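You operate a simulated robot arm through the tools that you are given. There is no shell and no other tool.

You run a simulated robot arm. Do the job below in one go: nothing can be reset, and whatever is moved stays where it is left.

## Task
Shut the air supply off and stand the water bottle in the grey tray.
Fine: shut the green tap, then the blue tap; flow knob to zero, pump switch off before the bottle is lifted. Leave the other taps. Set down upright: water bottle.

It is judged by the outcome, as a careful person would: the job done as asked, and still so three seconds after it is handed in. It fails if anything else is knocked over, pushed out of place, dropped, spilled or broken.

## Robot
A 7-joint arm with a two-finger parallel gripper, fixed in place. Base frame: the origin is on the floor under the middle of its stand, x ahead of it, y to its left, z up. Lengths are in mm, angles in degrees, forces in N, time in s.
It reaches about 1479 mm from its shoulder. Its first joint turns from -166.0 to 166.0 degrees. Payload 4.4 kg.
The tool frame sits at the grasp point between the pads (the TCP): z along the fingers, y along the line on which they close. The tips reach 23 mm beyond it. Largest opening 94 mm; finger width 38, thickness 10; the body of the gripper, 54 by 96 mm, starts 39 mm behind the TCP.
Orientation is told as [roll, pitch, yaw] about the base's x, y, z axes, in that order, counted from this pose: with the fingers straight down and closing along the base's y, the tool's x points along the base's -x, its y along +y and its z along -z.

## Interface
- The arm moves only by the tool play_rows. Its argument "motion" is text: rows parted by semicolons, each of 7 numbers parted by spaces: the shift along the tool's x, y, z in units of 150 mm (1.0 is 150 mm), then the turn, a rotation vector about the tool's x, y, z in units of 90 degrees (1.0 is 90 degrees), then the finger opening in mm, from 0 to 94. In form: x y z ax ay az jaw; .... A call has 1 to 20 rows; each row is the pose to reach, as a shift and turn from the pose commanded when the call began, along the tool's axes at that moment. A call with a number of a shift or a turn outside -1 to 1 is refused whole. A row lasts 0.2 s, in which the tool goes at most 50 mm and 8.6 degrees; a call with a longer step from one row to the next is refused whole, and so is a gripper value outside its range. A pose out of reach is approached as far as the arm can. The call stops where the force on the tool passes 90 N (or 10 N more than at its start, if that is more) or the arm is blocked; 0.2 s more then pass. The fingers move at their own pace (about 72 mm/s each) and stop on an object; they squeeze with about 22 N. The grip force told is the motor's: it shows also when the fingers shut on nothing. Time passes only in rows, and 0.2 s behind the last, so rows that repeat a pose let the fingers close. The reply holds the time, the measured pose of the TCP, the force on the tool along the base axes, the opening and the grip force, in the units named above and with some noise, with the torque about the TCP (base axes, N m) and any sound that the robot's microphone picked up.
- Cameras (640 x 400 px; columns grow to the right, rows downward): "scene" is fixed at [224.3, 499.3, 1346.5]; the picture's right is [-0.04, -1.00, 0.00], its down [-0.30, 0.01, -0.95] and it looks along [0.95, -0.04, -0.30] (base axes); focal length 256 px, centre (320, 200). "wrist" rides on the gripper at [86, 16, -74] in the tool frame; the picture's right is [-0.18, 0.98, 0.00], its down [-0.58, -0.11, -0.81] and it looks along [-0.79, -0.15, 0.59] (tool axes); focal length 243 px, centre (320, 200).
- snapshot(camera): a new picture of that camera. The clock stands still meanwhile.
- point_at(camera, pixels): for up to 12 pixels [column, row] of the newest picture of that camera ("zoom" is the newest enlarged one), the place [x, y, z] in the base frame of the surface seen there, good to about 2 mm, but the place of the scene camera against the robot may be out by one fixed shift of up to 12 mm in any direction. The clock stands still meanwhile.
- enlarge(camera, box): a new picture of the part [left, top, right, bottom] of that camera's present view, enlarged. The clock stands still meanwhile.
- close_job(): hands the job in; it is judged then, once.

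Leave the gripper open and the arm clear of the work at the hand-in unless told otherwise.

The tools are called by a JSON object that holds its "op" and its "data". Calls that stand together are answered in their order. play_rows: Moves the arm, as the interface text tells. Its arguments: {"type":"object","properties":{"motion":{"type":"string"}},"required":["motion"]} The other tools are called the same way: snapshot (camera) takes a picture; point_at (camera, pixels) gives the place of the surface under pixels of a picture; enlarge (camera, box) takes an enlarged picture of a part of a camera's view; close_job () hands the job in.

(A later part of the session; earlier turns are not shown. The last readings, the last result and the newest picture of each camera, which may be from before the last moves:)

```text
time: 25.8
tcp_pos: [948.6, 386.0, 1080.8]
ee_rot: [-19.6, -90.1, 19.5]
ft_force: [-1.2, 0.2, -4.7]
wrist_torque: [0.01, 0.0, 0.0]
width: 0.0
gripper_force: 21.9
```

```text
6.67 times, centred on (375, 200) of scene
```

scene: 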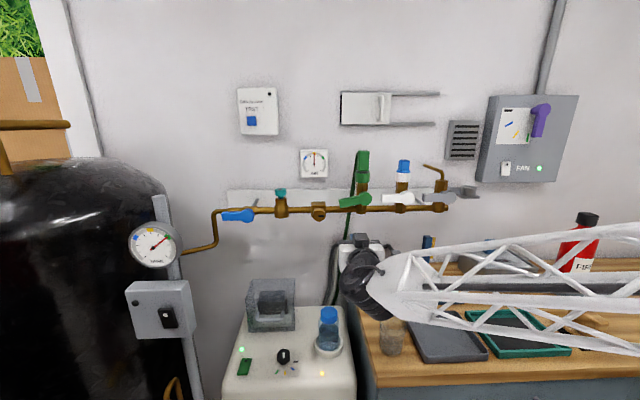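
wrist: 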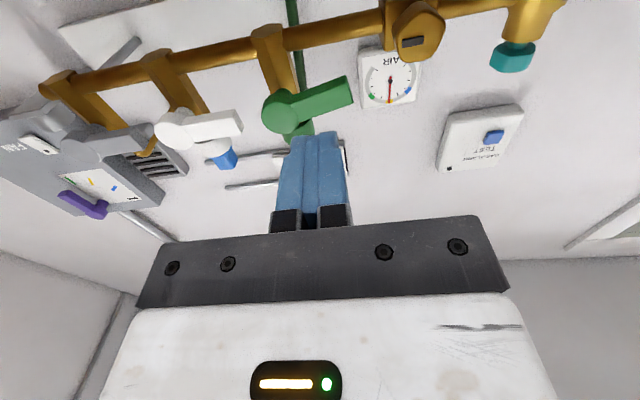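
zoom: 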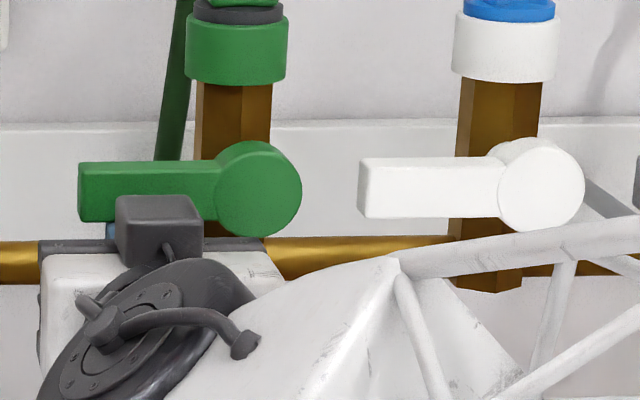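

Level with the white one and only 5 N of push. I now lower away very slowly so it does not spring back.

{"op": "play_rows", "data": {"motion": "0.002 0 0 0 0 0 0; 0.004 0 0 0 0 0 0; 0.006 0 0 0 0 0 0; 0.009 0 0 0 0 0 0; 0.013 0 0 0 0 0 0; 0.018 0 0 0 0 0 0; 0.025 0 0 0 0 0 0; 0.035 0 0 0 0 0 0; 0.05 0 0 0 0 0 0; 0.08 0 0 0 0 0 0; 0.12 0 0 0 0 0 0; 0.2 0 0 0 0 0 0"}}

{"op": "enlarge", "data": {"camera": "scene", "box": [330, 170, 420, 230]}}

```text
time: 28.4
tcp_pos: [947.8, 385.9, 1051.6]
ee_rot: [-25.4, -90.0, 25.4]
ft_force: [0.7, -1.2, 0.0]
wrist_torque: [0.0, 0.01, 0.0]
width: 0.0
gripper_force: 22.2
```

```text
6.67 times, centred on (375, 200) of scene
```

zoom: 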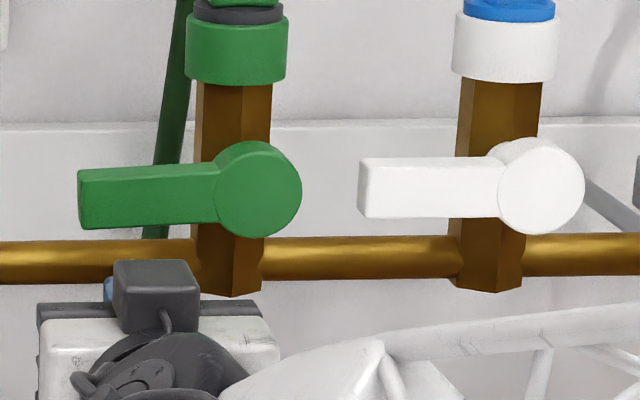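

It is now within about 3° of level. I do one more gentle pass to seat it, pressing a little more firmly and letting off more slowly.

{"op": "play_rows", "data": {"motion": "-0.1 0 0 0 0 0 0; -0.16 0 0 0 0 0 0; -0.18 0 0 0 0 0 0; -0.19 0 0 0 0 0 0; -0.195 0 0 0 0 0 0; -0.2 0 0 0 0 0 0; -0.203 0 0 0 0 0 0; -0.203 0 0 0 0 0 0; -0.203 0 0 0 0 0 0"}}

{"op": "enlarge", "data": {"camera": "scene", "box": [330, 170, 420, 230]}}

```text
time: 30.4
tcp_pos: [948.8, 386.5, 1080.1]
ee_rot: [-20.7, -89.9, 20.8]
ft_force: [-6.3, -1.2, -12.5]
wrist_torque: [0.02, -0.08, 0.03]
width: 0.0
gripper_force: 22.0
```

```text
6.67 times, centred on (375, 200) of scene
```

zoom: 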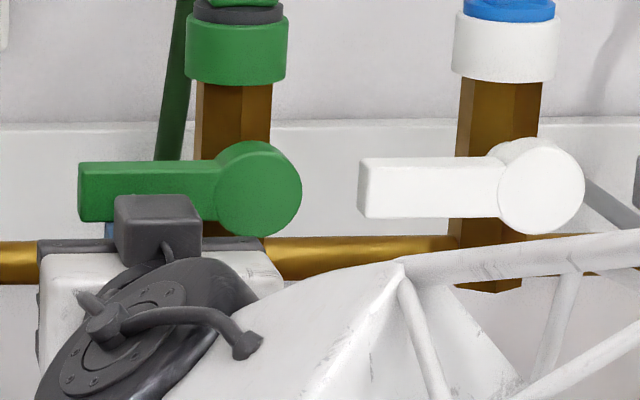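

{"op": "play_rows", "data": {"motion": "0.001 0 0 0 0 0 0; 0.002 0 0 0 0 0 0; 0.003 0 0 0 0 0 0; 0.004 0 0 0 0 0 0; 0.005 0 0 0 0 0 0; 0.006 0 0 0 0 0 0; 0.007 0 0 0 0 0 0; 0.008 0 0 0 0 0 0; 0.009 0 0 0 0 0 0; 0.011 0 0 0 0 0 0; 0.013 0 0 0 0 0 0; 0.016 0 0 0 0 0 0; 0.02 0 0 0 0 0 0; 0.026 0 0 0 0 0 0; 0.035 0 0 0 0 0 0; 0.05 0 0 0 0 0 0; 0.08 0 0 0 0 0 0; 0.12 0 0 0 0 0 0; 0.2 0 0 0 0 0 0"}}

{"op": "enlarge", "data": {"camera": "scene", "box": [330, 170, 420, 230]}}

```text
time: 34.4
tcp_pos: [947.3, 384.4, 1052.2]
ee_rot: [48.8, -90.0, -48.8]
ft_force: [0.1, 0.2, 0.3]
wrist_torque: [-0.02, 0.03, 0.0]
width: 0.3
gripper_force: 22.6
```

```text
6.67 times, centred on (375, 200) of scene
```

zoom: 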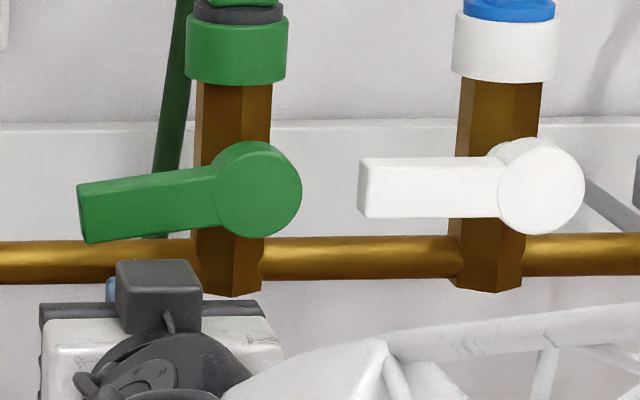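

Worse again (about 7°): the harder I preload the stop, the more it rebounds. So now I raise it slowly and stop just short of contact with the stop (about 29 mm up), without preload.

{"op": "play_rows", "data": {"motion": "-0.08 0 0 0 0 0 0; -0.12 0 0 0 0 0 0; -0.13 0 0 0 0 0 0; -0.136 0 0 0 0 0 0; -0.142 0 0 0 0 0 0; -0.148 0 0 0 0 0 0; -0.154 0 0 0 0 0 0; -0.16 0 0 0 0 0 0; -0.165 0 0 0 0 0 0; -0.17 0 0 0 0 0 0; -0.175 0 0 0 0 0 0; -0.18 0 0 0 0 0 0; -0.184 0 0 0 0 0 0; -0.188 0 0 0 0 0 0; -0.191 0 0 0 0 0 0; -0.193 0 0 0 0 0 0; -0.193 0 0 0 0 0 0; -0.193 0 0 0 0 0 0"}}

{"op": "enlarge", "data": {"camera": "scene", "box": [330, 170, 420, 230]}}

```text
time: 38.2
tcp_pos: [948.4, 386.5, 1080.1]
ee_rot: [-21.4, -90.0, 21.4]
ft_force: [-15.8, -6.4, -2.3]
wrist_torque: [0.09, -0.29, -0.01]
width: 0.1
gripper_force: 21.8
```

```text
6.67 times, centred on (375, 200) of scene
```

zoom: 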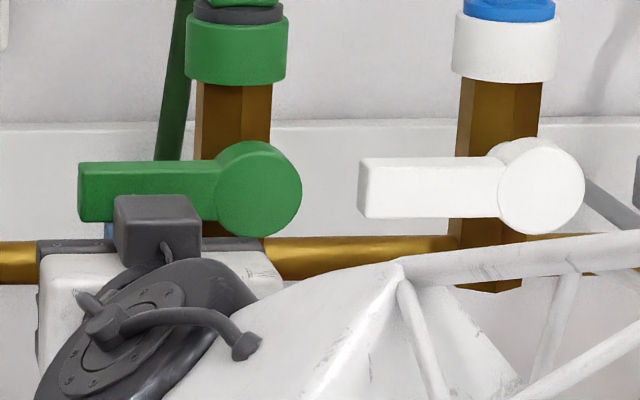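

Level, and only about 2 N upward push. This time I slide the fingers straight back out from under the handle instead of dropping them.

{"op": "play_rows", "data": {"motion": "0 0 -0.005 0 0 0 0; 0 0 -0.015 0 0 0 0; 0 0 -0.03 0 0 0 0; 0 0 -0.05 0 0 0 0; 0 0 -0.08 0 0 0 0; 0 0 -0.11 0 0 0 0; 0 0 -0.15 0 0 0 0; 0 0 -0.2 0 0 0 0; 0 0 -0.25 0 0 0 0; 0 0 -0.3 0 0 0 0; 0 0 -0.4 0 0 0 0; 0 0 -0.6 0 0 0 0"}}

{"op": "enlarge", "data": {"camera": "scene", "box": [330, 170, 420, 230]}}

```text
time: 40.8
tcp_pos: [858.7, 384.7, 1078.8]
ee_rot: [100.4, -90.0, -100.3]
ft_force: [0.3, -0.3, 0.1]
wrist_torque: [0.03, -0.01, -0.01]
width: 0.0
gripper_force: 21.6
```

```text
6.67 times, centred on (375, 200) of scene
```

zoom: 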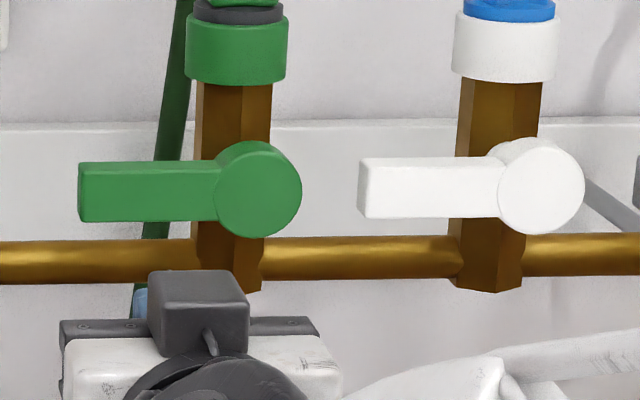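

The green tap is shut and stays level. Now for the blue tap I need to know where the bent pipe and gauge sit, so the wrist stays clear.

{"op": "enlarge", "data": {"camera": "scene", "box": [120, 185, 290, 295]}}

{"op": "point_at", "data": {"camera": "zoom", "pixels": [[250, 247], [280, 243], [310, 237], [335, 228], [352, 210], [355, 180], [352, 140], [365, 105], [395, 98], [430, 112], [450, 116], [473, 112]]}}

```text
3.64 times, centred on (205, 240) of scene
```

zoom: 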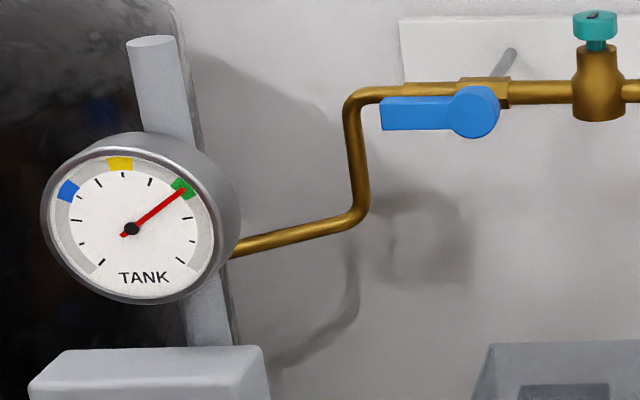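

```text
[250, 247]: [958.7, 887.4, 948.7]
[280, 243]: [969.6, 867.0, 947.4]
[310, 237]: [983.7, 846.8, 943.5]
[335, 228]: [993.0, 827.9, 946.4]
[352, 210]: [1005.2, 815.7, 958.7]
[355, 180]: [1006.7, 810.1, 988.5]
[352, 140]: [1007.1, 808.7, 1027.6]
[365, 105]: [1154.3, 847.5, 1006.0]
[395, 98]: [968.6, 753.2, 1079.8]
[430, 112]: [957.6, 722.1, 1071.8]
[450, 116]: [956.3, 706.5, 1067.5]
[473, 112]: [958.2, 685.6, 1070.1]
```

The pipe to the tank runs low and far left (y>808), and the gauge face is at x≈710, y>771. I'll approach the blue tap with the gripper yawed 30° to the left so the wrist stays to the right of the gauge. First a sideways move well in front of the pipe.

{"op": "play_rows", "data": {"motion": "0.05 0.1 -0.2 -0.06 0 0 0; 0.1 0.3 -0.35 -0.13 0 0 0; 0.15 0.5 -0.4 -0.2 0 0 0; 0.2 0.7 -0.4 -0.27 0 0 0; 0.25 0.85 -0.4 -0.333 0 0 0; 0.25 1 -0.4 -0.333 0 0 0; 0.25 1 -0.4 -0.333 0 0 0"}}

{"op": "snapshot", "data": {"camera": "wrist"}}

{"op": "snapshot", "data": {"camera": "scene"}}

```text
time: 42.4
tcp_pos: [794.4, 546.7, 1046.6]
ee_rot: [-0.3, -89.8, 29.3]
ft_force: [0.1, 0.4, -0.6]
wrist_torque: [-0.04, 0.02, -0.01]
width: 0.0
gripper_force: 21.6
out of reach, approached as far as the arm can: row 5, 6, 7
```

```text
taken
```

wrist: 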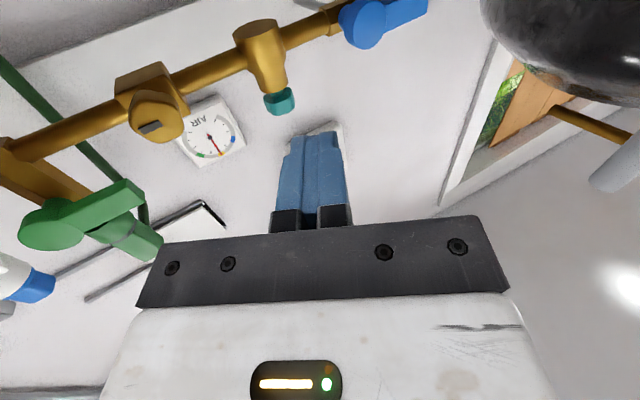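

```text
taken
```

scene: 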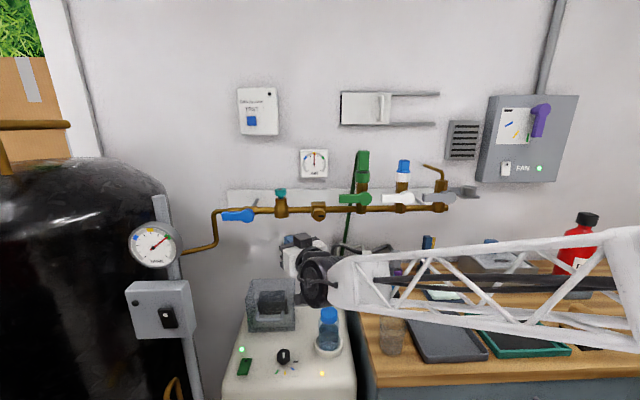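

The arm again reports its limit with the 30° yaw. A smaller yaw of about 12° is enough for clearance, so I turn back to that and see if it is reachable.

{"op": "play_rows", "data": {"motion": "0 0 0 0.07 0 0 0; 0 0 0 0.14 0 0 0; 0 0 0 0.2 0 0 0; 0 0 0 0.2 0 0 0"}}

{"op": "snapshot", "data": {"camera": "wrist"}}

```text
time: 43.4
tcp_pos: [794.4, 546.0, 1045.4]
ee_rot: [-53.4, -89.8, 65.4]
ft_force: [0.9, 0.3, 1.2]
wrist_torque: [-0.01, -0.01, 0.01]
width: 0.1
gripper_force: 21.9
```

```text
taken
```

wrist: 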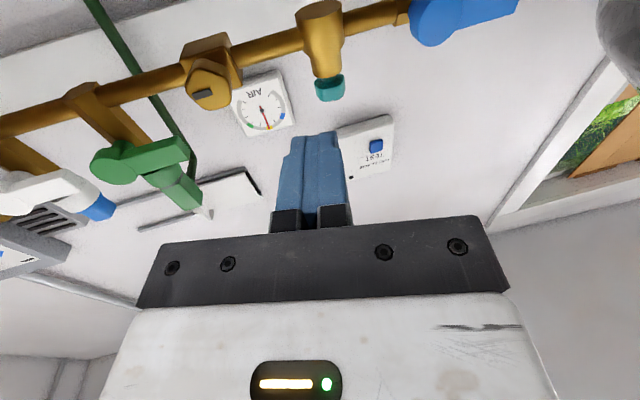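

Reachable. I move 110 mm further left at the same distance from the wall and lower a little.

{"op": "play_rows", "data": {"motion": "0.03 0.24 0.05 0 0 0 0; 0.06 0.48 0.1 0 0 0 0; 0.1 0.717 0.153 0 0 0 0; 0.1 0.717 0.153 0 0 0 0"}}

{"op": "snapshot", "data": {"camera": "wrist"}}

{"op": "snapshot", "data": {"camera": "scene"}}

```text
time: 44.4
tcp_pos: [792.9, 658.8, 1031.2]
ee_rot: [-111.0, -90.0, 122.9]
ft_force: [-0.2, -0.3, 1.1]
wrist_torque: [-0.01, -0.01, -0.02]
width: 0.0
gripper_force: 22.8
```

```text
taken
```

wrist: 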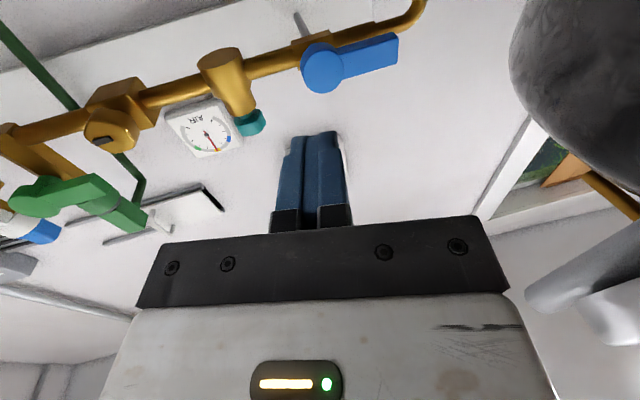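

```text
taken
```

scene: 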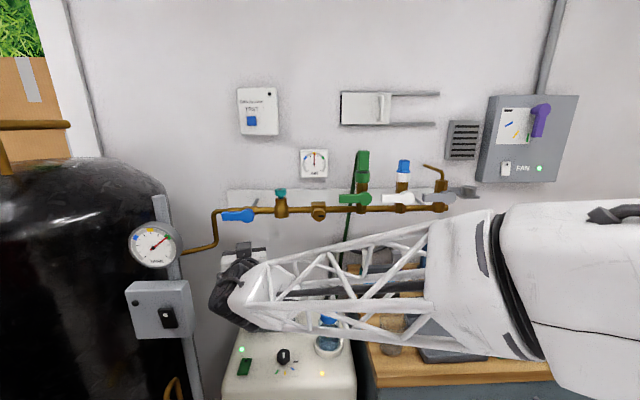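

Reached without complaint; blue hub is at (322,68) in the wrist picture. I read its exact place.

{"op": "enlarge", "data": {"camera": "wrist", "box": [270, 10, 430, 110]}}

{"op": "point_at", "data": {"camera": "zoom", "pixels": [[200, 235], [150, 235], [245, 235], [200, 190], [200, 285], [300, 210], [400, 180], [480, 165], [480, 130], [480, 195], [350, 160], [350, 235]]}}

```text
4.00 times, centred on (350, 60) of wrist
```

zoom: 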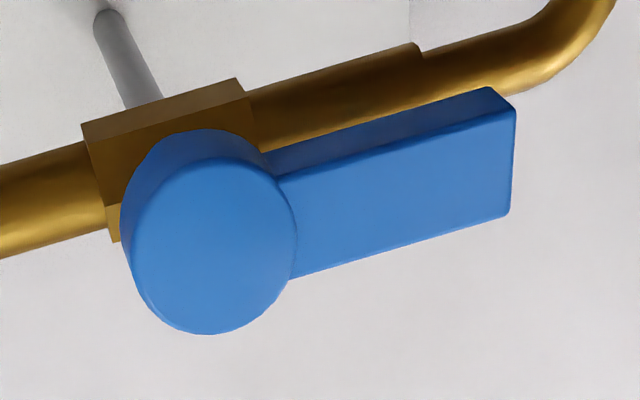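

```text
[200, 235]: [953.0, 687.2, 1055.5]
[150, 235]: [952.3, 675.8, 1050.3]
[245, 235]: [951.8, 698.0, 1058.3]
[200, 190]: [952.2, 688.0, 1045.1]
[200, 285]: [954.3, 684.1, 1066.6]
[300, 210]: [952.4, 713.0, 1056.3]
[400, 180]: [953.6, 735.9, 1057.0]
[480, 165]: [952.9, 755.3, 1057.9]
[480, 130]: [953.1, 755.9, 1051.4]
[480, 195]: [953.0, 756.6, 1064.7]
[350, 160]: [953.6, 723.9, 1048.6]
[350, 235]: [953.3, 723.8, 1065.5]
```

Blue pivot: about [953,690.5,1058.5]; lever lower edge z≈1046, its end at y≈763. I go down to z≈1021 and forward so the closed fingers come under the lever at y≈733, in two moves.

{"op": "play_rows", "data": {"motion": "0.067 0.09 0.2 0 0 0 0; 0.067 0.18 0.4 0 0 0 0; 0.067 0.26 0.6 0 0 0 0; 0.067 0.26 0.6 0 0 0 0"}}

{"op": "snapshot", "data": {"camera": "wrist"}}

{"op": "enlarge", "data": {"camera": "scene", "box": [120, 180, 300, 300]}}

```text
time: 45.4
tcp_pos: [873.2, 713.1, 1022.9]
ee_rot: [82.8, -90.1, -70.8]
ft_force: [-0.3, -0.2, 0.0]
wrist_torque: [-0.01, -0.01, 0.02]
width: 0.0
gripper_force: 21.8
```

```text
taken
```

wrist: 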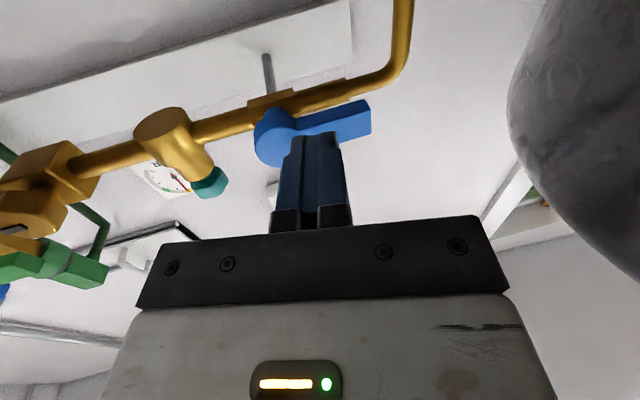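

```text
3.33 times, centred on (210, 240) of scene
```

zoom: 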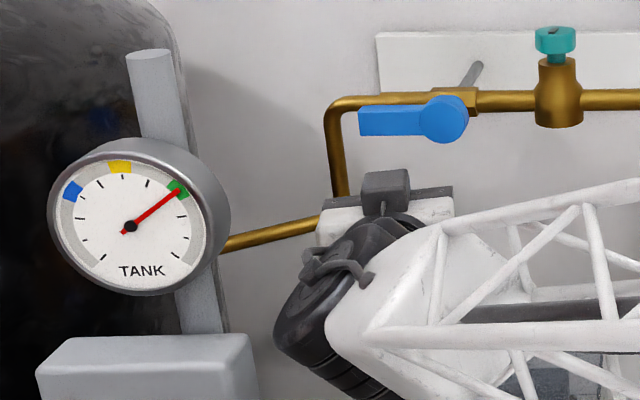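

Clear all round. I advance the rest of the way under the lever.

{"op": "play_rows", "data": {"motion": "0.03 0.01 0.18 0 0 0 0; 0.03 0.02 0.36 0 0 0 0; 0.03 0.02 0.549 0 0 0 0; 0.03 0.02 0.549 0 0 0 0"}}

{"op": "snapshot", "data": {"camera": "wrist"}}

{"op": "enlarge", "data": {"camera": "scene", "box": [120, 180, 300, 300]}}

```text
time: 46.4
tcp_pos: [953.7, 733.1, 1017.8]
ee_rot: [30.0, -90.0, -18.0]
ft_force: [-0.4, 0.0, -0.3]
wrist_torque: [0.01, 0.0, -0.01]
width: 0.1
gripper_force: 21.8
```

```text
taken
```

wrist: 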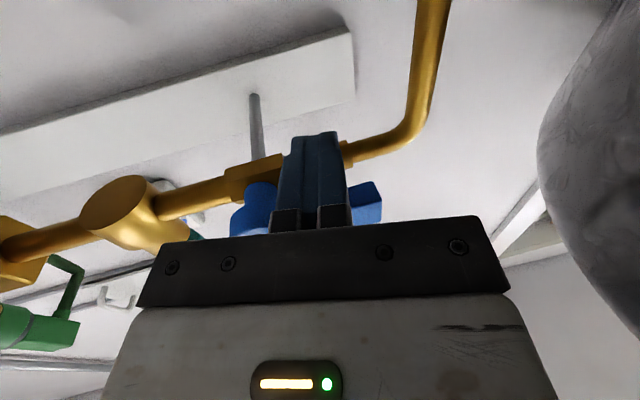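

```text
3.33 times, centred on (210, 240) of scene
```

zoom: 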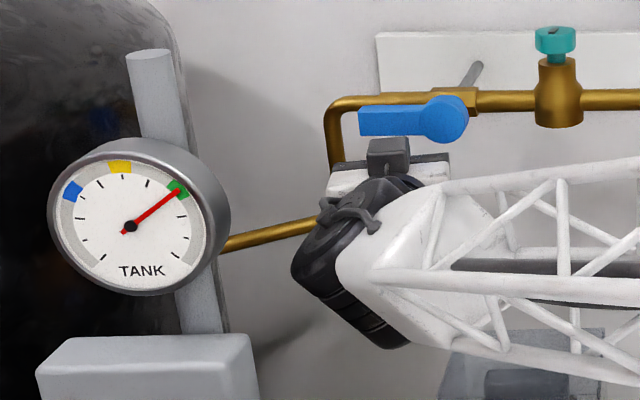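

Fingers are beneath the lever, clear of everything. I push upward along the arc, first up to about 30°, to see whether it turns that way.

{"op": "play_rows", "data": {"motion": "-0.03 0 0 0 0 0 0; -0.058 0.003 0.0006 0 0 0 0; -0.075 0.015 0.003 0 0 0 0; -0.092 0.0267 0.0057 0 0 0 0; -0.11 0.038 0.008 0 0 0 0; -0.127 0.05 0.0107 0 0 0 0; -0.149 0.058 0.0124 0 0 0 0; -0.171 0.0665 0.0141 0 0 0 0; -0.194 0.072 0.0153 0 0 0 0; -0.216 0.0776 0.0165 0 0 0 0"}}

{"op": "enlarge", "data": {"camera": "scene", "box": [120, 180, 300, 300]}}

{"op": "snapshot", "data": {"camera": "wrist"}}

```text
time: 48.2
tcp_pos: [953.9, 739.6, 1026.6]
ee_rot: [-25.2, -89.1, 37.1]
ft_force: [0.0, 1.1, -5.3]
wrist_torque: [0.0, -0.02, -0.01]
width: 0.1
gripper_force: 21.8
stopped in row 9: the force on the tool passed its limit at 94 N (the readings are from after the stop); the commanded pose is now the measured one
```

```text
3.33 times, centred on (210, 240) of scene
```

zoom: 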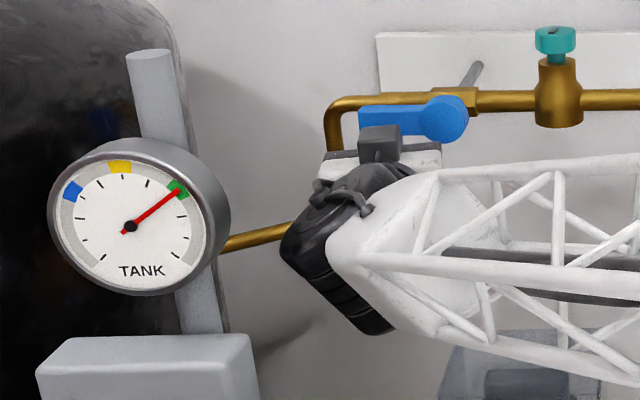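

```text
taken
```

wrist: 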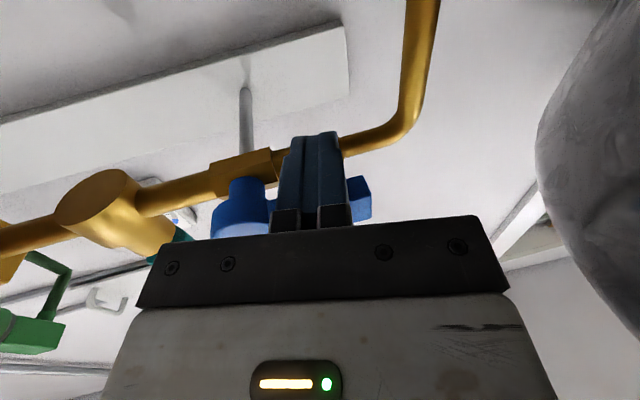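

The lever does not move upward (94 N, stopped): so the blue tap shuts the other way, downward. I back out from below, rise above the lever, and come in on top of it.

{"op": "play_rows", "data": {"motion": "0.02 0 0 0 0 0 0; 0.04 0 -0.03 0 0 0 0; 0.04 0 -0.2 0 0 0 0; 0.04 0 -0.4 0 0 0 0; 0.04 0 -0.55 0 0 0 0; -0.2 -0.02 -0.55 0 0 0 0; -0.4 -0.03 -0.55 0 0 0 0; -0.48 -0.04 -0.55 0 0 0 0; -0.48 -0.04 -0.55 0 0 0 0"}}

{"op": "snapshot", "data": {"camera": "wrist"}}

{"op": "snapshot", "data": {"camera": "scene"}}

```text
time: 50.2
tcp_pos: [876.0, 715.6, 1101.5]
ee_rot: [-24.2, -89.2, 36.1]
ft_force: [0.7, -0.1, 0.4]
wrist_torque: [0.03, 0.03, 0.02]
width: 0.0
gripper_force: 22.3
```

```text
taken
```

wrist: 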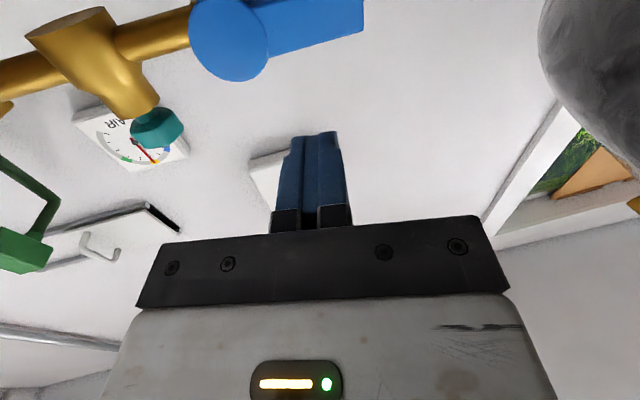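

```text
taken
```

scene: 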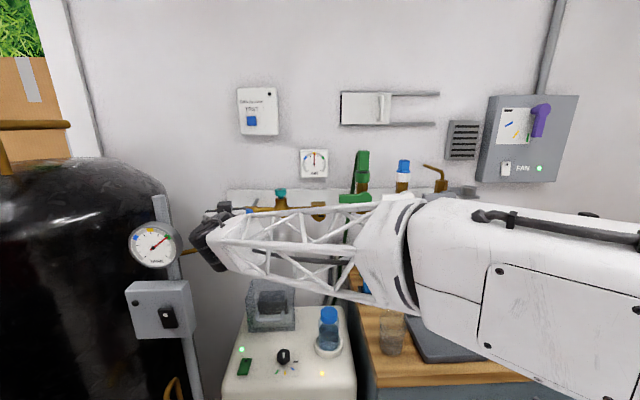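

The wrist now looks close to the tank gauge in the picture (columns 180-210, rows 230-260). I measure the gap and enlarge it.

{"op": "point_at", "data": {"camera": "scene", "pixels": [[197, 238], [205, 255], [190, 252], [178, 240], [215, 235], [212, 265], [183, 236], [210, 208]]}}

{"op": "enlarge", "data": {"camera": "scene", "box": [120, 180, 300, 300]}}

```text
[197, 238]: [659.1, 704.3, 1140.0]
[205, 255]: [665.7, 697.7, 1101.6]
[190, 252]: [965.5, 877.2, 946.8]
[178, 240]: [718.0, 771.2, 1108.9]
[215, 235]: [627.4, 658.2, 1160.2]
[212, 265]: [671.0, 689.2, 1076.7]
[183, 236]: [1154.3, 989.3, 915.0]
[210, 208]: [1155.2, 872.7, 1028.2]
```

```text
3.33 times, centred on (210, 240) of scene
```

zoom: 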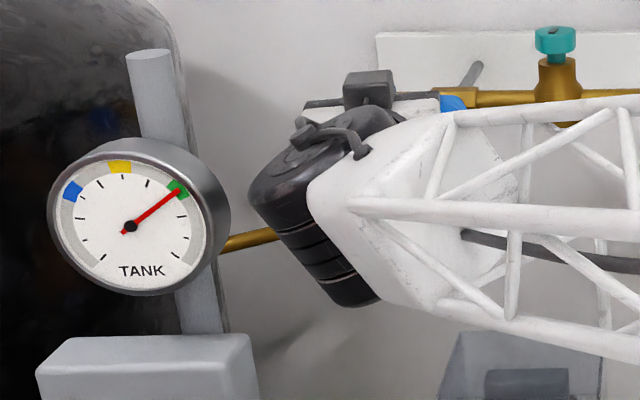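

The gap to the gauge is about 65 mm sideways and will stay above 35 mm. I advance over the lever.

{"op": "play_rows", "data": {"motion": "0.023 -0.003 0.17 0 0 0 0; 0.023 -0.006 0.34 0 0 0 0; 0.023 -0.01 0.523 0 0 0 0; 0.023 -0.01 0.523 0 0 0 0"}}

{"op": "enlarge", "data": {"camera": "scene", "box": [120, 180, 300, 300]}}

{"op": "snapshot", "data": {"camera": "wrist"}}

```text
time: 51.2
tcp_pos: [951.6, 731.9, 1095.9]
ee_rot: [-23.8, -89.2, 35.7]
ft_force: [-0.7, -0.1, -0.6]
wrist_torque: [0.03, 0.03, -0.01]
width: 0.0
gripper_force: 21.7
```

```text
3.33 times, centred on (210, 240) of scene
```

zoom: 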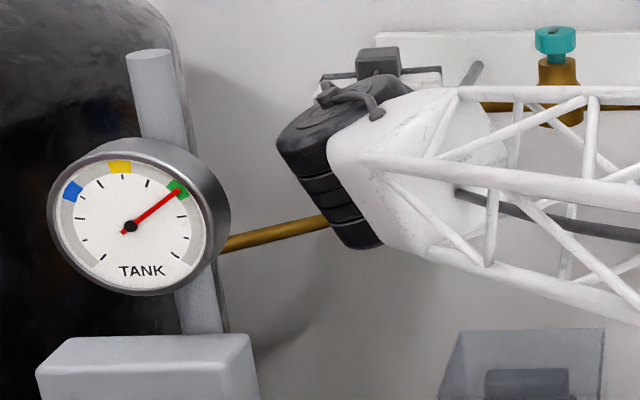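

```text
taken
```

wrist: 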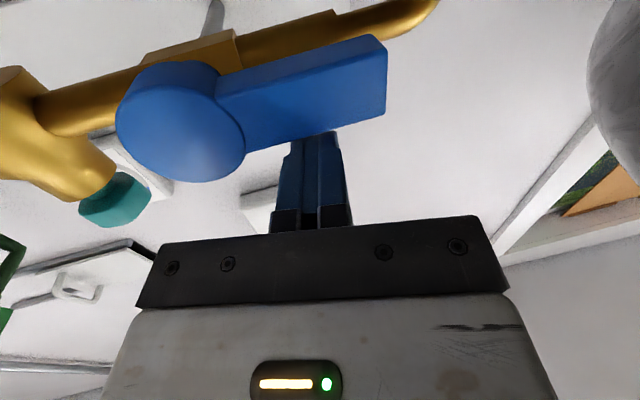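

Fingers are above the lever. I push down along the arc, first to about 30°.

{"op": "play_rows", "data": {"motion": "0.02 -0.004 -0.001 0 0 0 0; 0.036 -0.009 -0.002 0 0 0 0; 0.052 0.003 0.0006 0 0 0 0; 0.068 0.015 0.003 0 0 0 0; 0.084 0.027 0.0057 0 0 0 0; 0.1 0.039 0.0083 0 0 0 0; 0.121 0.046 0.01 0 0 0 0; 0.142 0.054 0.0114 0 0 0 0; 0.163 0.061 0.013 0 0 0 0; 0.184 0.0685 0.0146 0 0 0 0"}}

{"op": "snapshot", "data": {"camera": "wrist"}}

{"op": "enlarge", "data": {"camera": "scene", "box": [120, 180, 300, 300]}}

```text
time: 53.4
tcp_pos: [951.8, 742.4, 1070.2]
ee_rot: [-23.3, -89.3, 35.1]
ft_force: [-0.1, 0.5, 0.3]
wrist_torque: [0.02, -0.01, -0.02]
width: 0.1
gripper_force: 22.0
```

```text
taken
```

wrist: 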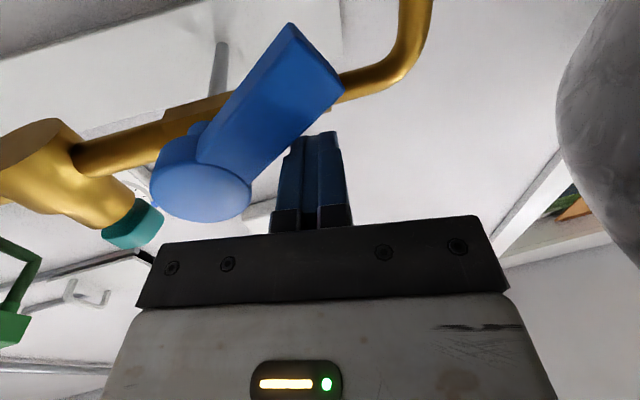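

```text
3.33 times, centred on (210, 240) of scene
```

zoom: 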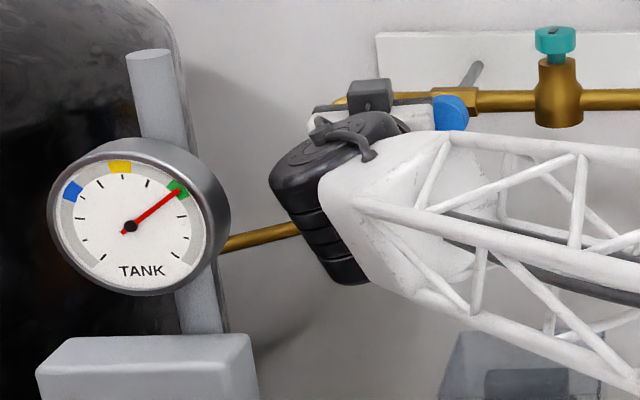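

It turns downward readily. I carry on along the arc to about 75°.

{"op": "play_rows", "data": {"motion": "0.03 0.001 0 0 0 0 0; 0.06 0.001 0 0 0 0 0; 0.096 0.0007 0 0 0 0 0; 0.13 -0.01 -0.002 0 0 0 0; 0.16 -0.02 -0.004 0 0 0 0; 0.193 -0.032 -0.0068 0 0 0 0; 0.215 -0.048 -0.01 0 0 0 0; 0.235 -0.064 -0.0136 0 0 0 0; 0.255 -0.08 -0.017 0 0 0 0; 0.275 -0.097 -0.0207 0 0 0 0; 0.275 -0.097 -0.0207 0 0 0 0"}}

{"op": "snapshot", "data": {"camera": "wrist"}}

{"op": "enlarge", "data": {"camera": "scene", "box": [160, 180, 310, 300]}}

```text
time: 55.8
tcp_pos: [951.7, 726.7, 1029.3]
ee_rot: [-24.8, -89.2, 36.8]
ft_force: [0.4, 1.1, 0.2]
wrist_torque: [0.02, 0.03, 0.01]
width: 0.0
gripper_force: 21.9
```

```text
taken
```

wrist: 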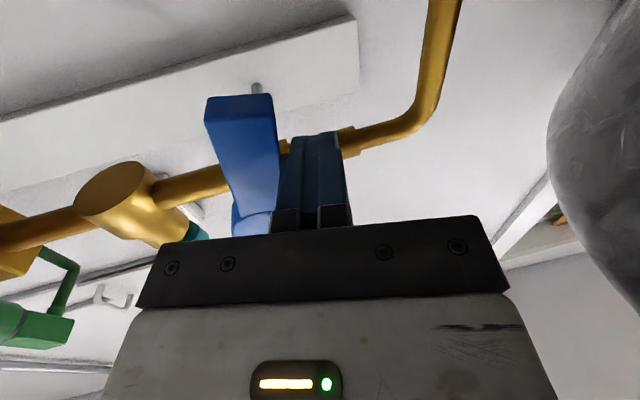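

```text
3.33 times, centred on (235, 240) of scene
```

zoom: 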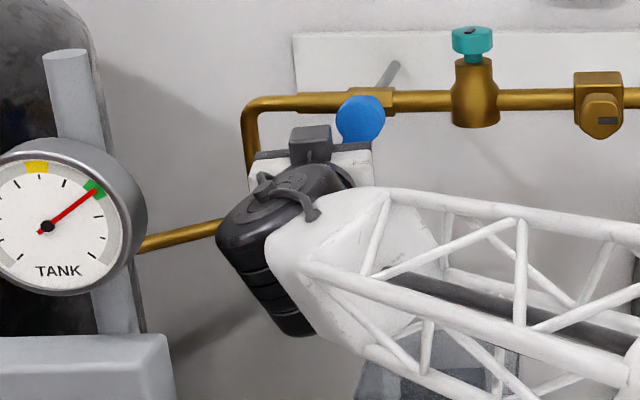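

The lever is nearly straight down. I go on slowly, pushing right, to about y=716 and read the force.

{"op": "play_rows", "data": {"motion": "0.01 -0.012 -0.0025 0 0 0 0; 0.02 -0.024 -0.005 0 0 0 0; 0.03 -0.036 -0.0075 0 0 0 0; 0.04 -0.048 -0.01 0 0 0 0; 0.045 -0.059 -0.0125 0 0 0 0; 0.05 -0.069 -0.0147 0 0 0 0; 0.05 -0.069 -0.0147 0 0 0 0"}}

{"op": "snapshot", "data": {"camera": "wrist"}}

```text
time: 57.4
tcp_pos: [951.3, 715.4, 1021.6]
ee_rot: [-24.0, -89.3, 35.8]
ft_force: [0.1, 1.1, 1.1]
wrist_torque: [0.04, 0.01, 0.01]
width: 0.1
gripper_force: 21.6
```

```text
taken
```

wrist: 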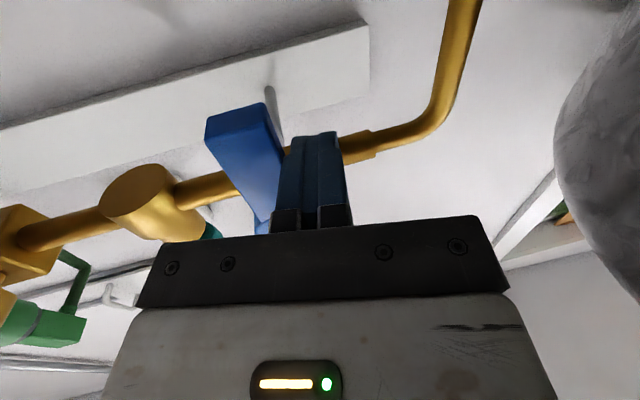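

I slide back out to look at the lever from the front.

{"op": "play_rows", "data": {"motion": "0 0 -0.02 0 0 0 0; 0 0 -0.06 0 0 0 0; 0 0 -0.12 0 0 0 0; 0 0 -0.2 0 0 0 0; 0 0 -0.35 0 0 0 0; 0 0 -0.6 0 0 0 0; 0 0 -0.8 0 0 0 0; 0 0 -0.8 0 0 0 0"}}

{"op": "snapshot", "data": {"camera": "wrist"}}

{"op": "enlarge", "data": {"camera": "scene", "box": [160, 180, 310, 300]}}

```text
time: 59.2
tcp_pos: [832.6, 689.6, 1021.7]
ee_rot: [-24.9, -89.2, 36.7]
ft_force: [-0.1, 0.6, 0.1]
wrist_torque: [-0.01, 0.0, -0.02]
width: 0.0
gripper_force: 21.5
```

```text
taken
```

wrist: 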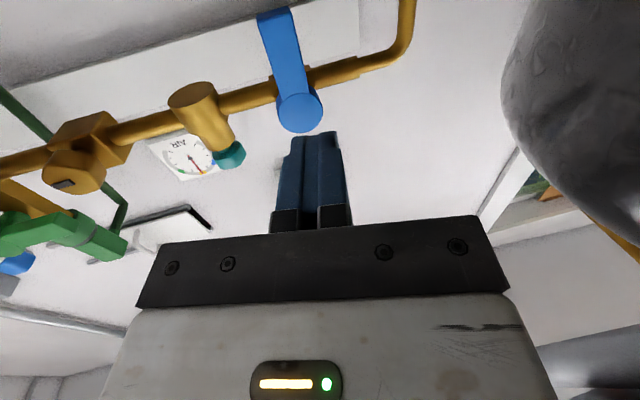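

```text
3.33 times, centred on (235, 240) of scene
```

zoom: 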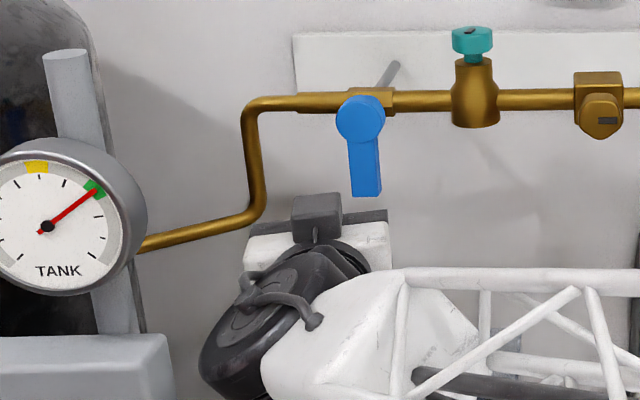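

The blue lever hangs straight down, parallel to the pipe's upright part, crosswise to its run. I check the lever's angle by coordinates, and look at both taps and the AIR gauge.

{"op": "point_at", "data": {"camera": "wrist", "pixels": [[300, 110], [286, 60], [279, 30], [275, 18]]}}

{"op": "enlarge", "data": {"camera": "scene", "box": [210, 140, 420, 240]}}

{"op": "point_at", "data": {"camera": "zoom", "pixels": [[114, 228], [118, 250], [120, 270], [465, 180], [440, 180], [415, 181], [395, 182]]}}

```text
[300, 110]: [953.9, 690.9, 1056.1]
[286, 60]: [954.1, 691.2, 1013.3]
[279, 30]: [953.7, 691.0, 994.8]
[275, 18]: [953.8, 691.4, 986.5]
```

```text
3.05 times, centred on (315, 190) of scene
```

zoom: 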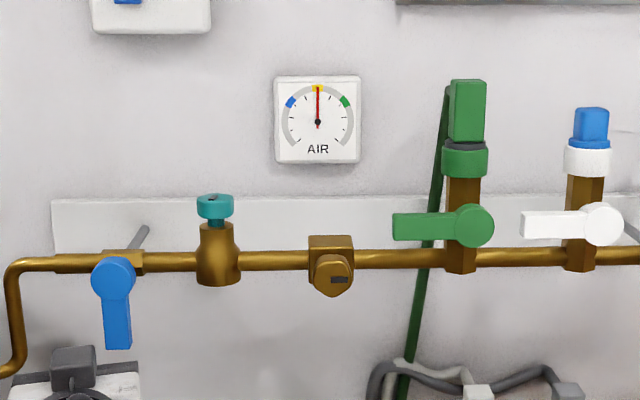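

```text
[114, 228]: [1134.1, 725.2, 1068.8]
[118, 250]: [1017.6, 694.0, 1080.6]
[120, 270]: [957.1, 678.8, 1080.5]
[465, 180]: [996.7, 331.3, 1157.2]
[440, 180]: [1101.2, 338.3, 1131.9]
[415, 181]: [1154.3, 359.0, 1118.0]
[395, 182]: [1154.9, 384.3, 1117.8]
```

Blue lever is vertical (y 690.9 at hub, 691.4 at its end) and green is level: both shut, in the right order. Now the knob. I back away from the wall while swinging the gripper to point down.

{"op": "play_rows", "data": {"motion": "0 -0.04 -0.2 0 0 0 0; 0 -0.08 -0.4 0 0.09 0 0; 0 -0.12 -0.5 0 0.18 0 0; 0 -0.16 -0.6 0 0.27 0 0; 0 -0.2 -0.6 0 0.36 0 0; 0 -0.24 -0.6 0 0.45 0 0; 0 -0.28 -0.6 0 0.54 0 0; 0 -0.32 -0.6 0 0.63 0 0; 0 -0.36 -0.6 0 0.72 0 0; 0 -0.4 -0.6 0 0.81 0 0; 0 -0.4 -0.6 0 0.9 0 0; 0 -0.4 -0.6 0 0.99 0 0; 0 -0.4 -0.6 0 0.99 0 0"}}

{"op": "snapshot", "data": {"camera": "wrist"}}

{"op": "snapshot", "data": {"camera": "scene"}}

```text
time: 62.0
tcp_pos: [758.2, 614.1, 1024.6]
ee_rot: [-0.3, -0.2, 12.0]
ft_force: [0.1, 0.2, 0.5]
wrist_torque: [0.02, -0.01, 0.04]
width: 0.0
gripper_force: 21.8
```

```text
taken
```

wrist: 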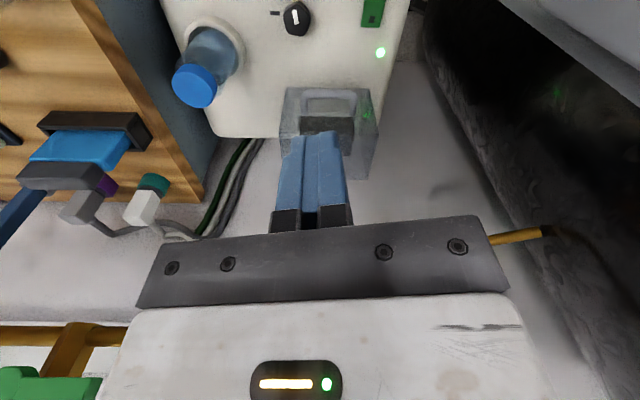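

```text
taken
```

scene: 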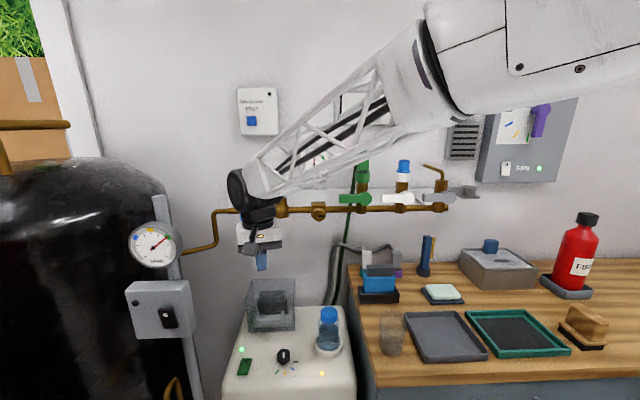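

Gripper points down, clear of everything. I go back and lower to view the knob and rocker, undo the yaw and open the jaws to 70 mm.

{"op": "play_rows", "data": {"motion": "0.19 -0.02 0.17 0 0 0.033 70; 0.38 -0.045 0.35 0 0 0.066 70; 0.57 -0.07 0.53 0 0 0.1 70; 0.755 -0.09 0.7 0 0 0.133 70; 0.755 -0.09 0.7 0 0 0.133 70"}}

{"op": "snapshot", "data": {"camera": "wrist"}}

{"op": "snapshot", "data": {"camera": "scene"}}

```text
time: 63.2
tcp_pos: [649.3, 578.1, 919.9]
ee_rot: [-0.3, -0.3, -0.2]
ft_force: [0.6, 1.0, -0.6]
wrist_torque: [0.0, 0.0, -0.03]
width: 70.5
gripper_force: 0.1
```

```text
taken
```

wrist: 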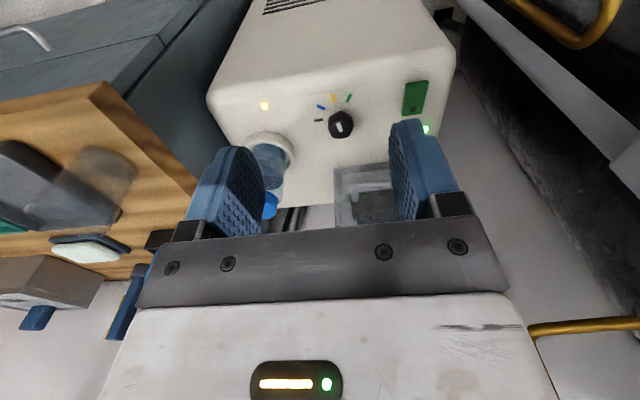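

```text
taken
```

scene: 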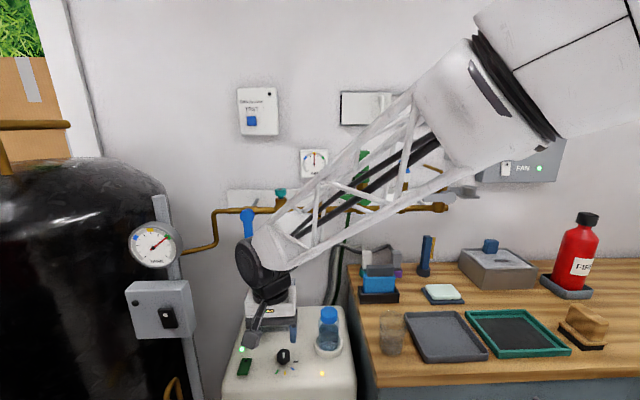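

The knob is at (341,124) in the wrist picture. I enlarge it and read the places of knob, marker and marks.

{"op": "enlarge", "data": {"camera": "wrist", "box": [300, 80, 380, 150]}}

{"op": "point_at", "data": {"camera": "zoom", "pixels": [[150, 226], [163, 155], [268, 108], [391, 97], [325, 220], [280, 190], [370, 190], [320, 160], [320, 255], [270, 230], [370, 230], [440, 250]]}}

```text
5.71 times, centred on (340, 115) of wrist
```

zoom: 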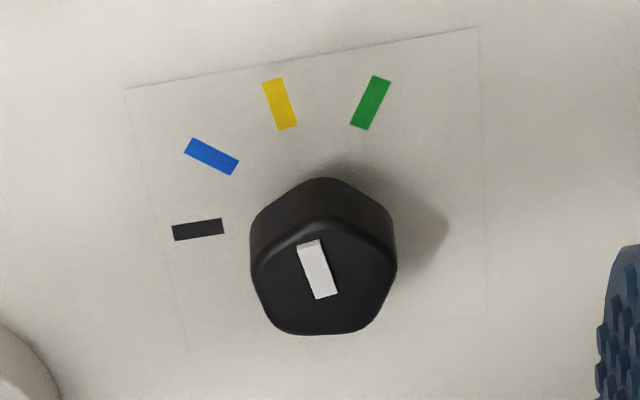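

```text
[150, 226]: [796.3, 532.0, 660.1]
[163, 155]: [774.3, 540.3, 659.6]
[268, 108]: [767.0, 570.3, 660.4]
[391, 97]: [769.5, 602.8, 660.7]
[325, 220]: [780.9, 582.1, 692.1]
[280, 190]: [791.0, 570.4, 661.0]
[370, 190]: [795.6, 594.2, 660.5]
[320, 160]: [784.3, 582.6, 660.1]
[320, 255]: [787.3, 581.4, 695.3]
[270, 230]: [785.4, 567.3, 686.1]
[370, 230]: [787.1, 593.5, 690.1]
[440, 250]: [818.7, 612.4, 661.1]
```

{"op": "point_at", "data": {"camera": "zoom", "pixels": [[176, 233], [220, 226], [188, 146], [234, 167], [272, 82], [287, 126], [380, 80], [361, 125], [306, 250], [325, 293], [320, 330], [393, 270]]}}

{"op": "point_at", "data": {"camera": "zoom", "pixels": [[316, 270], [258, 275], [290, 325], [360, 325], [388, 275], [320, 235], [290, 245], [360, 245], [300, 300], [345, 290], [316, 245], [316, 310]]}}

```text
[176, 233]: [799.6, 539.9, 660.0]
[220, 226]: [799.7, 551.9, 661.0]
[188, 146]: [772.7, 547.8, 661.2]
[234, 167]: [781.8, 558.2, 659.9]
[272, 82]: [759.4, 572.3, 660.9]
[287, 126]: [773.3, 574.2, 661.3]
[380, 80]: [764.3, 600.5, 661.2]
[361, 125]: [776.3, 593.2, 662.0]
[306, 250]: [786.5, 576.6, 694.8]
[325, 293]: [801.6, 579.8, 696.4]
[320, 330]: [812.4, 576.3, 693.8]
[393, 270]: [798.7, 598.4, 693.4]
```

```text
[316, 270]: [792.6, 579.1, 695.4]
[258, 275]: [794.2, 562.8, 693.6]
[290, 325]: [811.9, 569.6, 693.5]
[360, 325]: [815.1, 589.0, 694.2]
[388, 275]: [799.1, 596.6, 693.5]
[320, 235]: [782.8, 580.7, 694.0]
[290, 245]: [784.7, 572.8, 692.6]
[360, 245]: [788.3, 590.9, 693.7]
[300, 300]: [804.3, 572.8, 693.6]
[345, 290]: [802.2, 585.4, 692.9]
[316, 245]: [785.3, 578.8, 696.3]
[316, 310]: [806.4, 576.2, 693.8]
```

The dial: black mark lies at 90° from blue/yellow side – marks radiate from the centre [799.7,578.5], spaced about 41°: black (zero) straight toward -y, blue, yellow, green. The white strip points at yellow, so the knob must turn about 81° counter-clockwise seen from above. The knob is five-sided; a yaw of -44° puts a flat against one pad. I move above it.

{"op": "play_rows", "data": {"motion": "-0.17 0 0.15 0 0 0.08 70; -0.34 0 0.31 0 0 0.16 70; -0.51 0 0.47 0 0 0.24 70; -0.68 0 0.63 0 0 0.32 70; -0.85 0 0.78 0 0 0.4 70; -1 0 0.9 0 0 0.489 70; -1 0 0.93 0 0 0.489 70"}}

{"op": "snapshot", "data": {"camera": "wrist"}}

{"op": "snapshot", "data": {"camera": "scene"}}

```text
time: 64.8
tcp_pos: [803.0, 576.0, 780.0]
ee_rot: [0.1, -0.4, -44.1]
ft_force: [0.0, -0.7, -0.1]
wrist_torque: [0.01, 0.02, 0.0]
width: 70.0
gripper_force: 0.1
```

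```text
taken
```

wrist: 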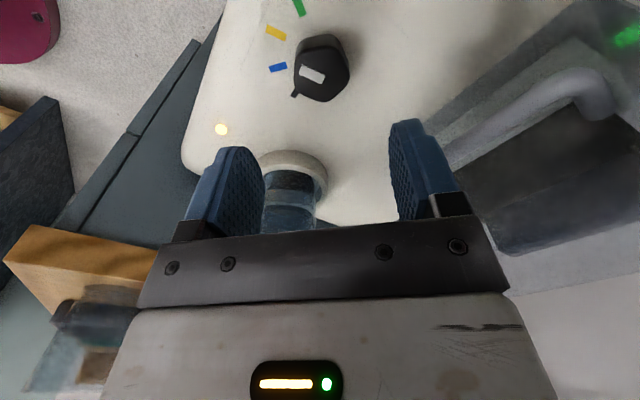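

```text
taken
```

scene: 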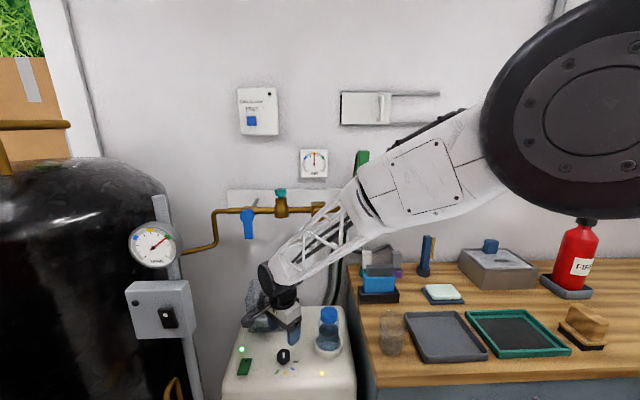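

I check how near the covered box (right, columns 430-640) is to the gripper and where the knob sits in this view.

{"op": "point_at", "data": {"camera": "wrist", "pixels": [[480, 140], [560, 90], [590, 105], [450, 150], [545, 65], [520, 235], [620, 160], [312, 74], [340, 70], [322, 74], [600, 50], [430, 130]]}}

{"op": "enlarge", "data": {"camera": "wrist", "box": [260, 0, 400, 110]}}

```text
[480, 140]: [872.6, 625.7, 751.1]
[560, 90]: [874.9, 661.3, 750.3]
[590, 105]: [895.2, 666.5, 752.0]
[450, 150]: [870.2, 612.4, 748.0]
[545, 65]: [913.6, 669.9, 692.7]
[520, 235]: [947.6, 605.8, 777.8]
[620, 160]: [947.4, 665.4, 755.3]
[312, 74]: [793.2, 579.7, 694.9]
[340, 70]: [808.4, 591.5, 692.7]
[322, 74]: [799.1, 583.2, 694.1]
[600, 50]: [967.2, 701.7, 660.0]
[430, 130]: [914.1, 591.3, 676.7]
```

```text
3.64 times, centred on (330, 55) of wrist
```

zoom: 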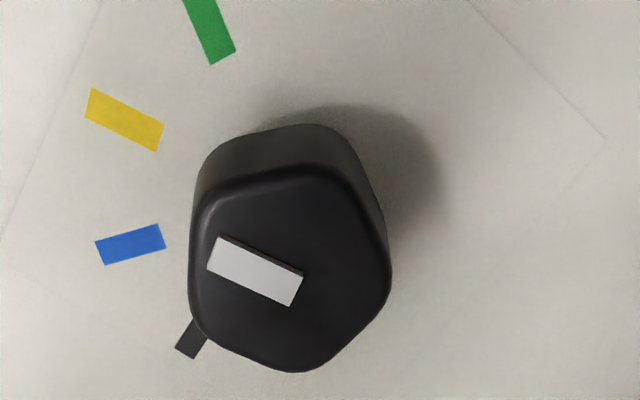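

Gripper to box-handle gap is about 15 mm even when lowered; fine. Knob centre is about 4-5 mm along tool +x from the TCP. I correct that and descend to z≈691 around the knob with the jaw at 70.

{"op": "play_rows", "data": {"motion": "0.03 0 0.15 0 0 0 70; 0.03 0 0.3 0 0 0 70; 0.03 0 0.45 0 0 0 70; 0.03 0 0.53 0 0 0 70; 0.03 0 0.593 0 0 0 70; 0.03 0 0.593 0 0 0 70"}}

{"op": "snapshot", "data": {"camera": "wrist"}}

{"op": "enlarge", "data": {"camera": "scene", "box": [220, 260, 340, 390]}}

```text
time: 66.2
tcp_pos: [800.2, 579.5, 691.6]
ee_rot: [-0.1, -0.3, -44.1]
ft_force: [0.5, -0.1, 0.3]
wrist_torque: [-0.03, -0.04, -0.01]
width: 69.9
gripper_force: 0.1
```

```text
taken
```

wrist: 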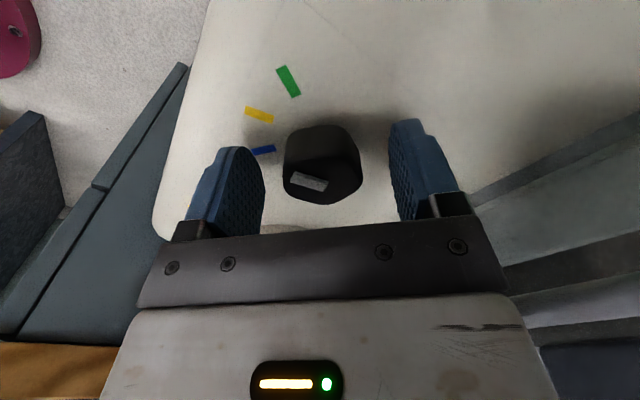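

```text
3.08 times, centred on (280, 325) of scene
```

zoom: 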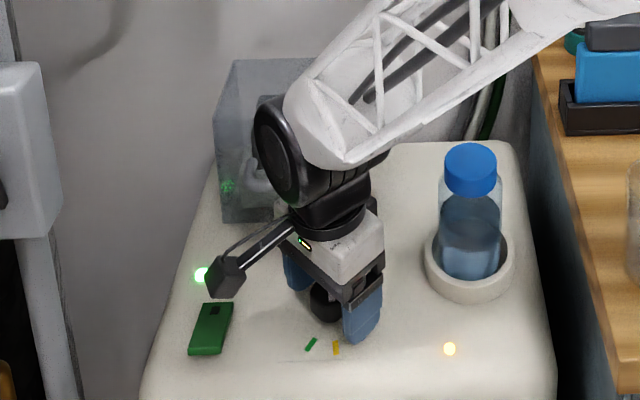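

The jaws straddle the knob, well centred. I close on it.

{"op": "play_rows", "data": {"motion": "0 0 0 0 0 0 40; 0 0 0 0 0 0 25; 0 0 0 0 0 0 25; 0 0 0 0 0 0 25"}}

{"op": "snapshot", "data": {"camera": "wrist"}}

```text
time: 67.2
tcp_pos: [800.0, 578.9, 692.8]
ee_rot: [0.1, -0.4, -44.1]
ft_force: [24.8, 27.7, -15.5]
wrist_torque: [0.0, -0.21, -0.05]
width: 39.4
gripper_force: 44.9
```

```text
taken
```

wrist: 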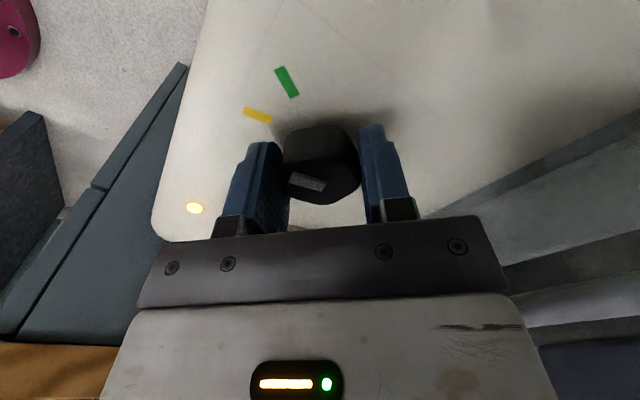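

The fingers are on it, but the side force (37 N along tool +y) shows I am about 2 mm off centre. I ease the tool over until the force drops.

{"op": "play_rows", "data": {"motion": "0 0.006 0 0 0 0 25; 0 0.012 0 0 0 0 25; 0 0.012 0 0 0 0 25"}}

```text
time: 68.0
tcp_pos: [800.5, 579.6, 692.4]
ee_rot: [0.1, -0.5, -44.1]
ft_force: [8.1, 14.1, -2.3]
wrist_torque: [-0.08, -0.19, 0.01]
width: 39.2
gripper_force: 44.8
```

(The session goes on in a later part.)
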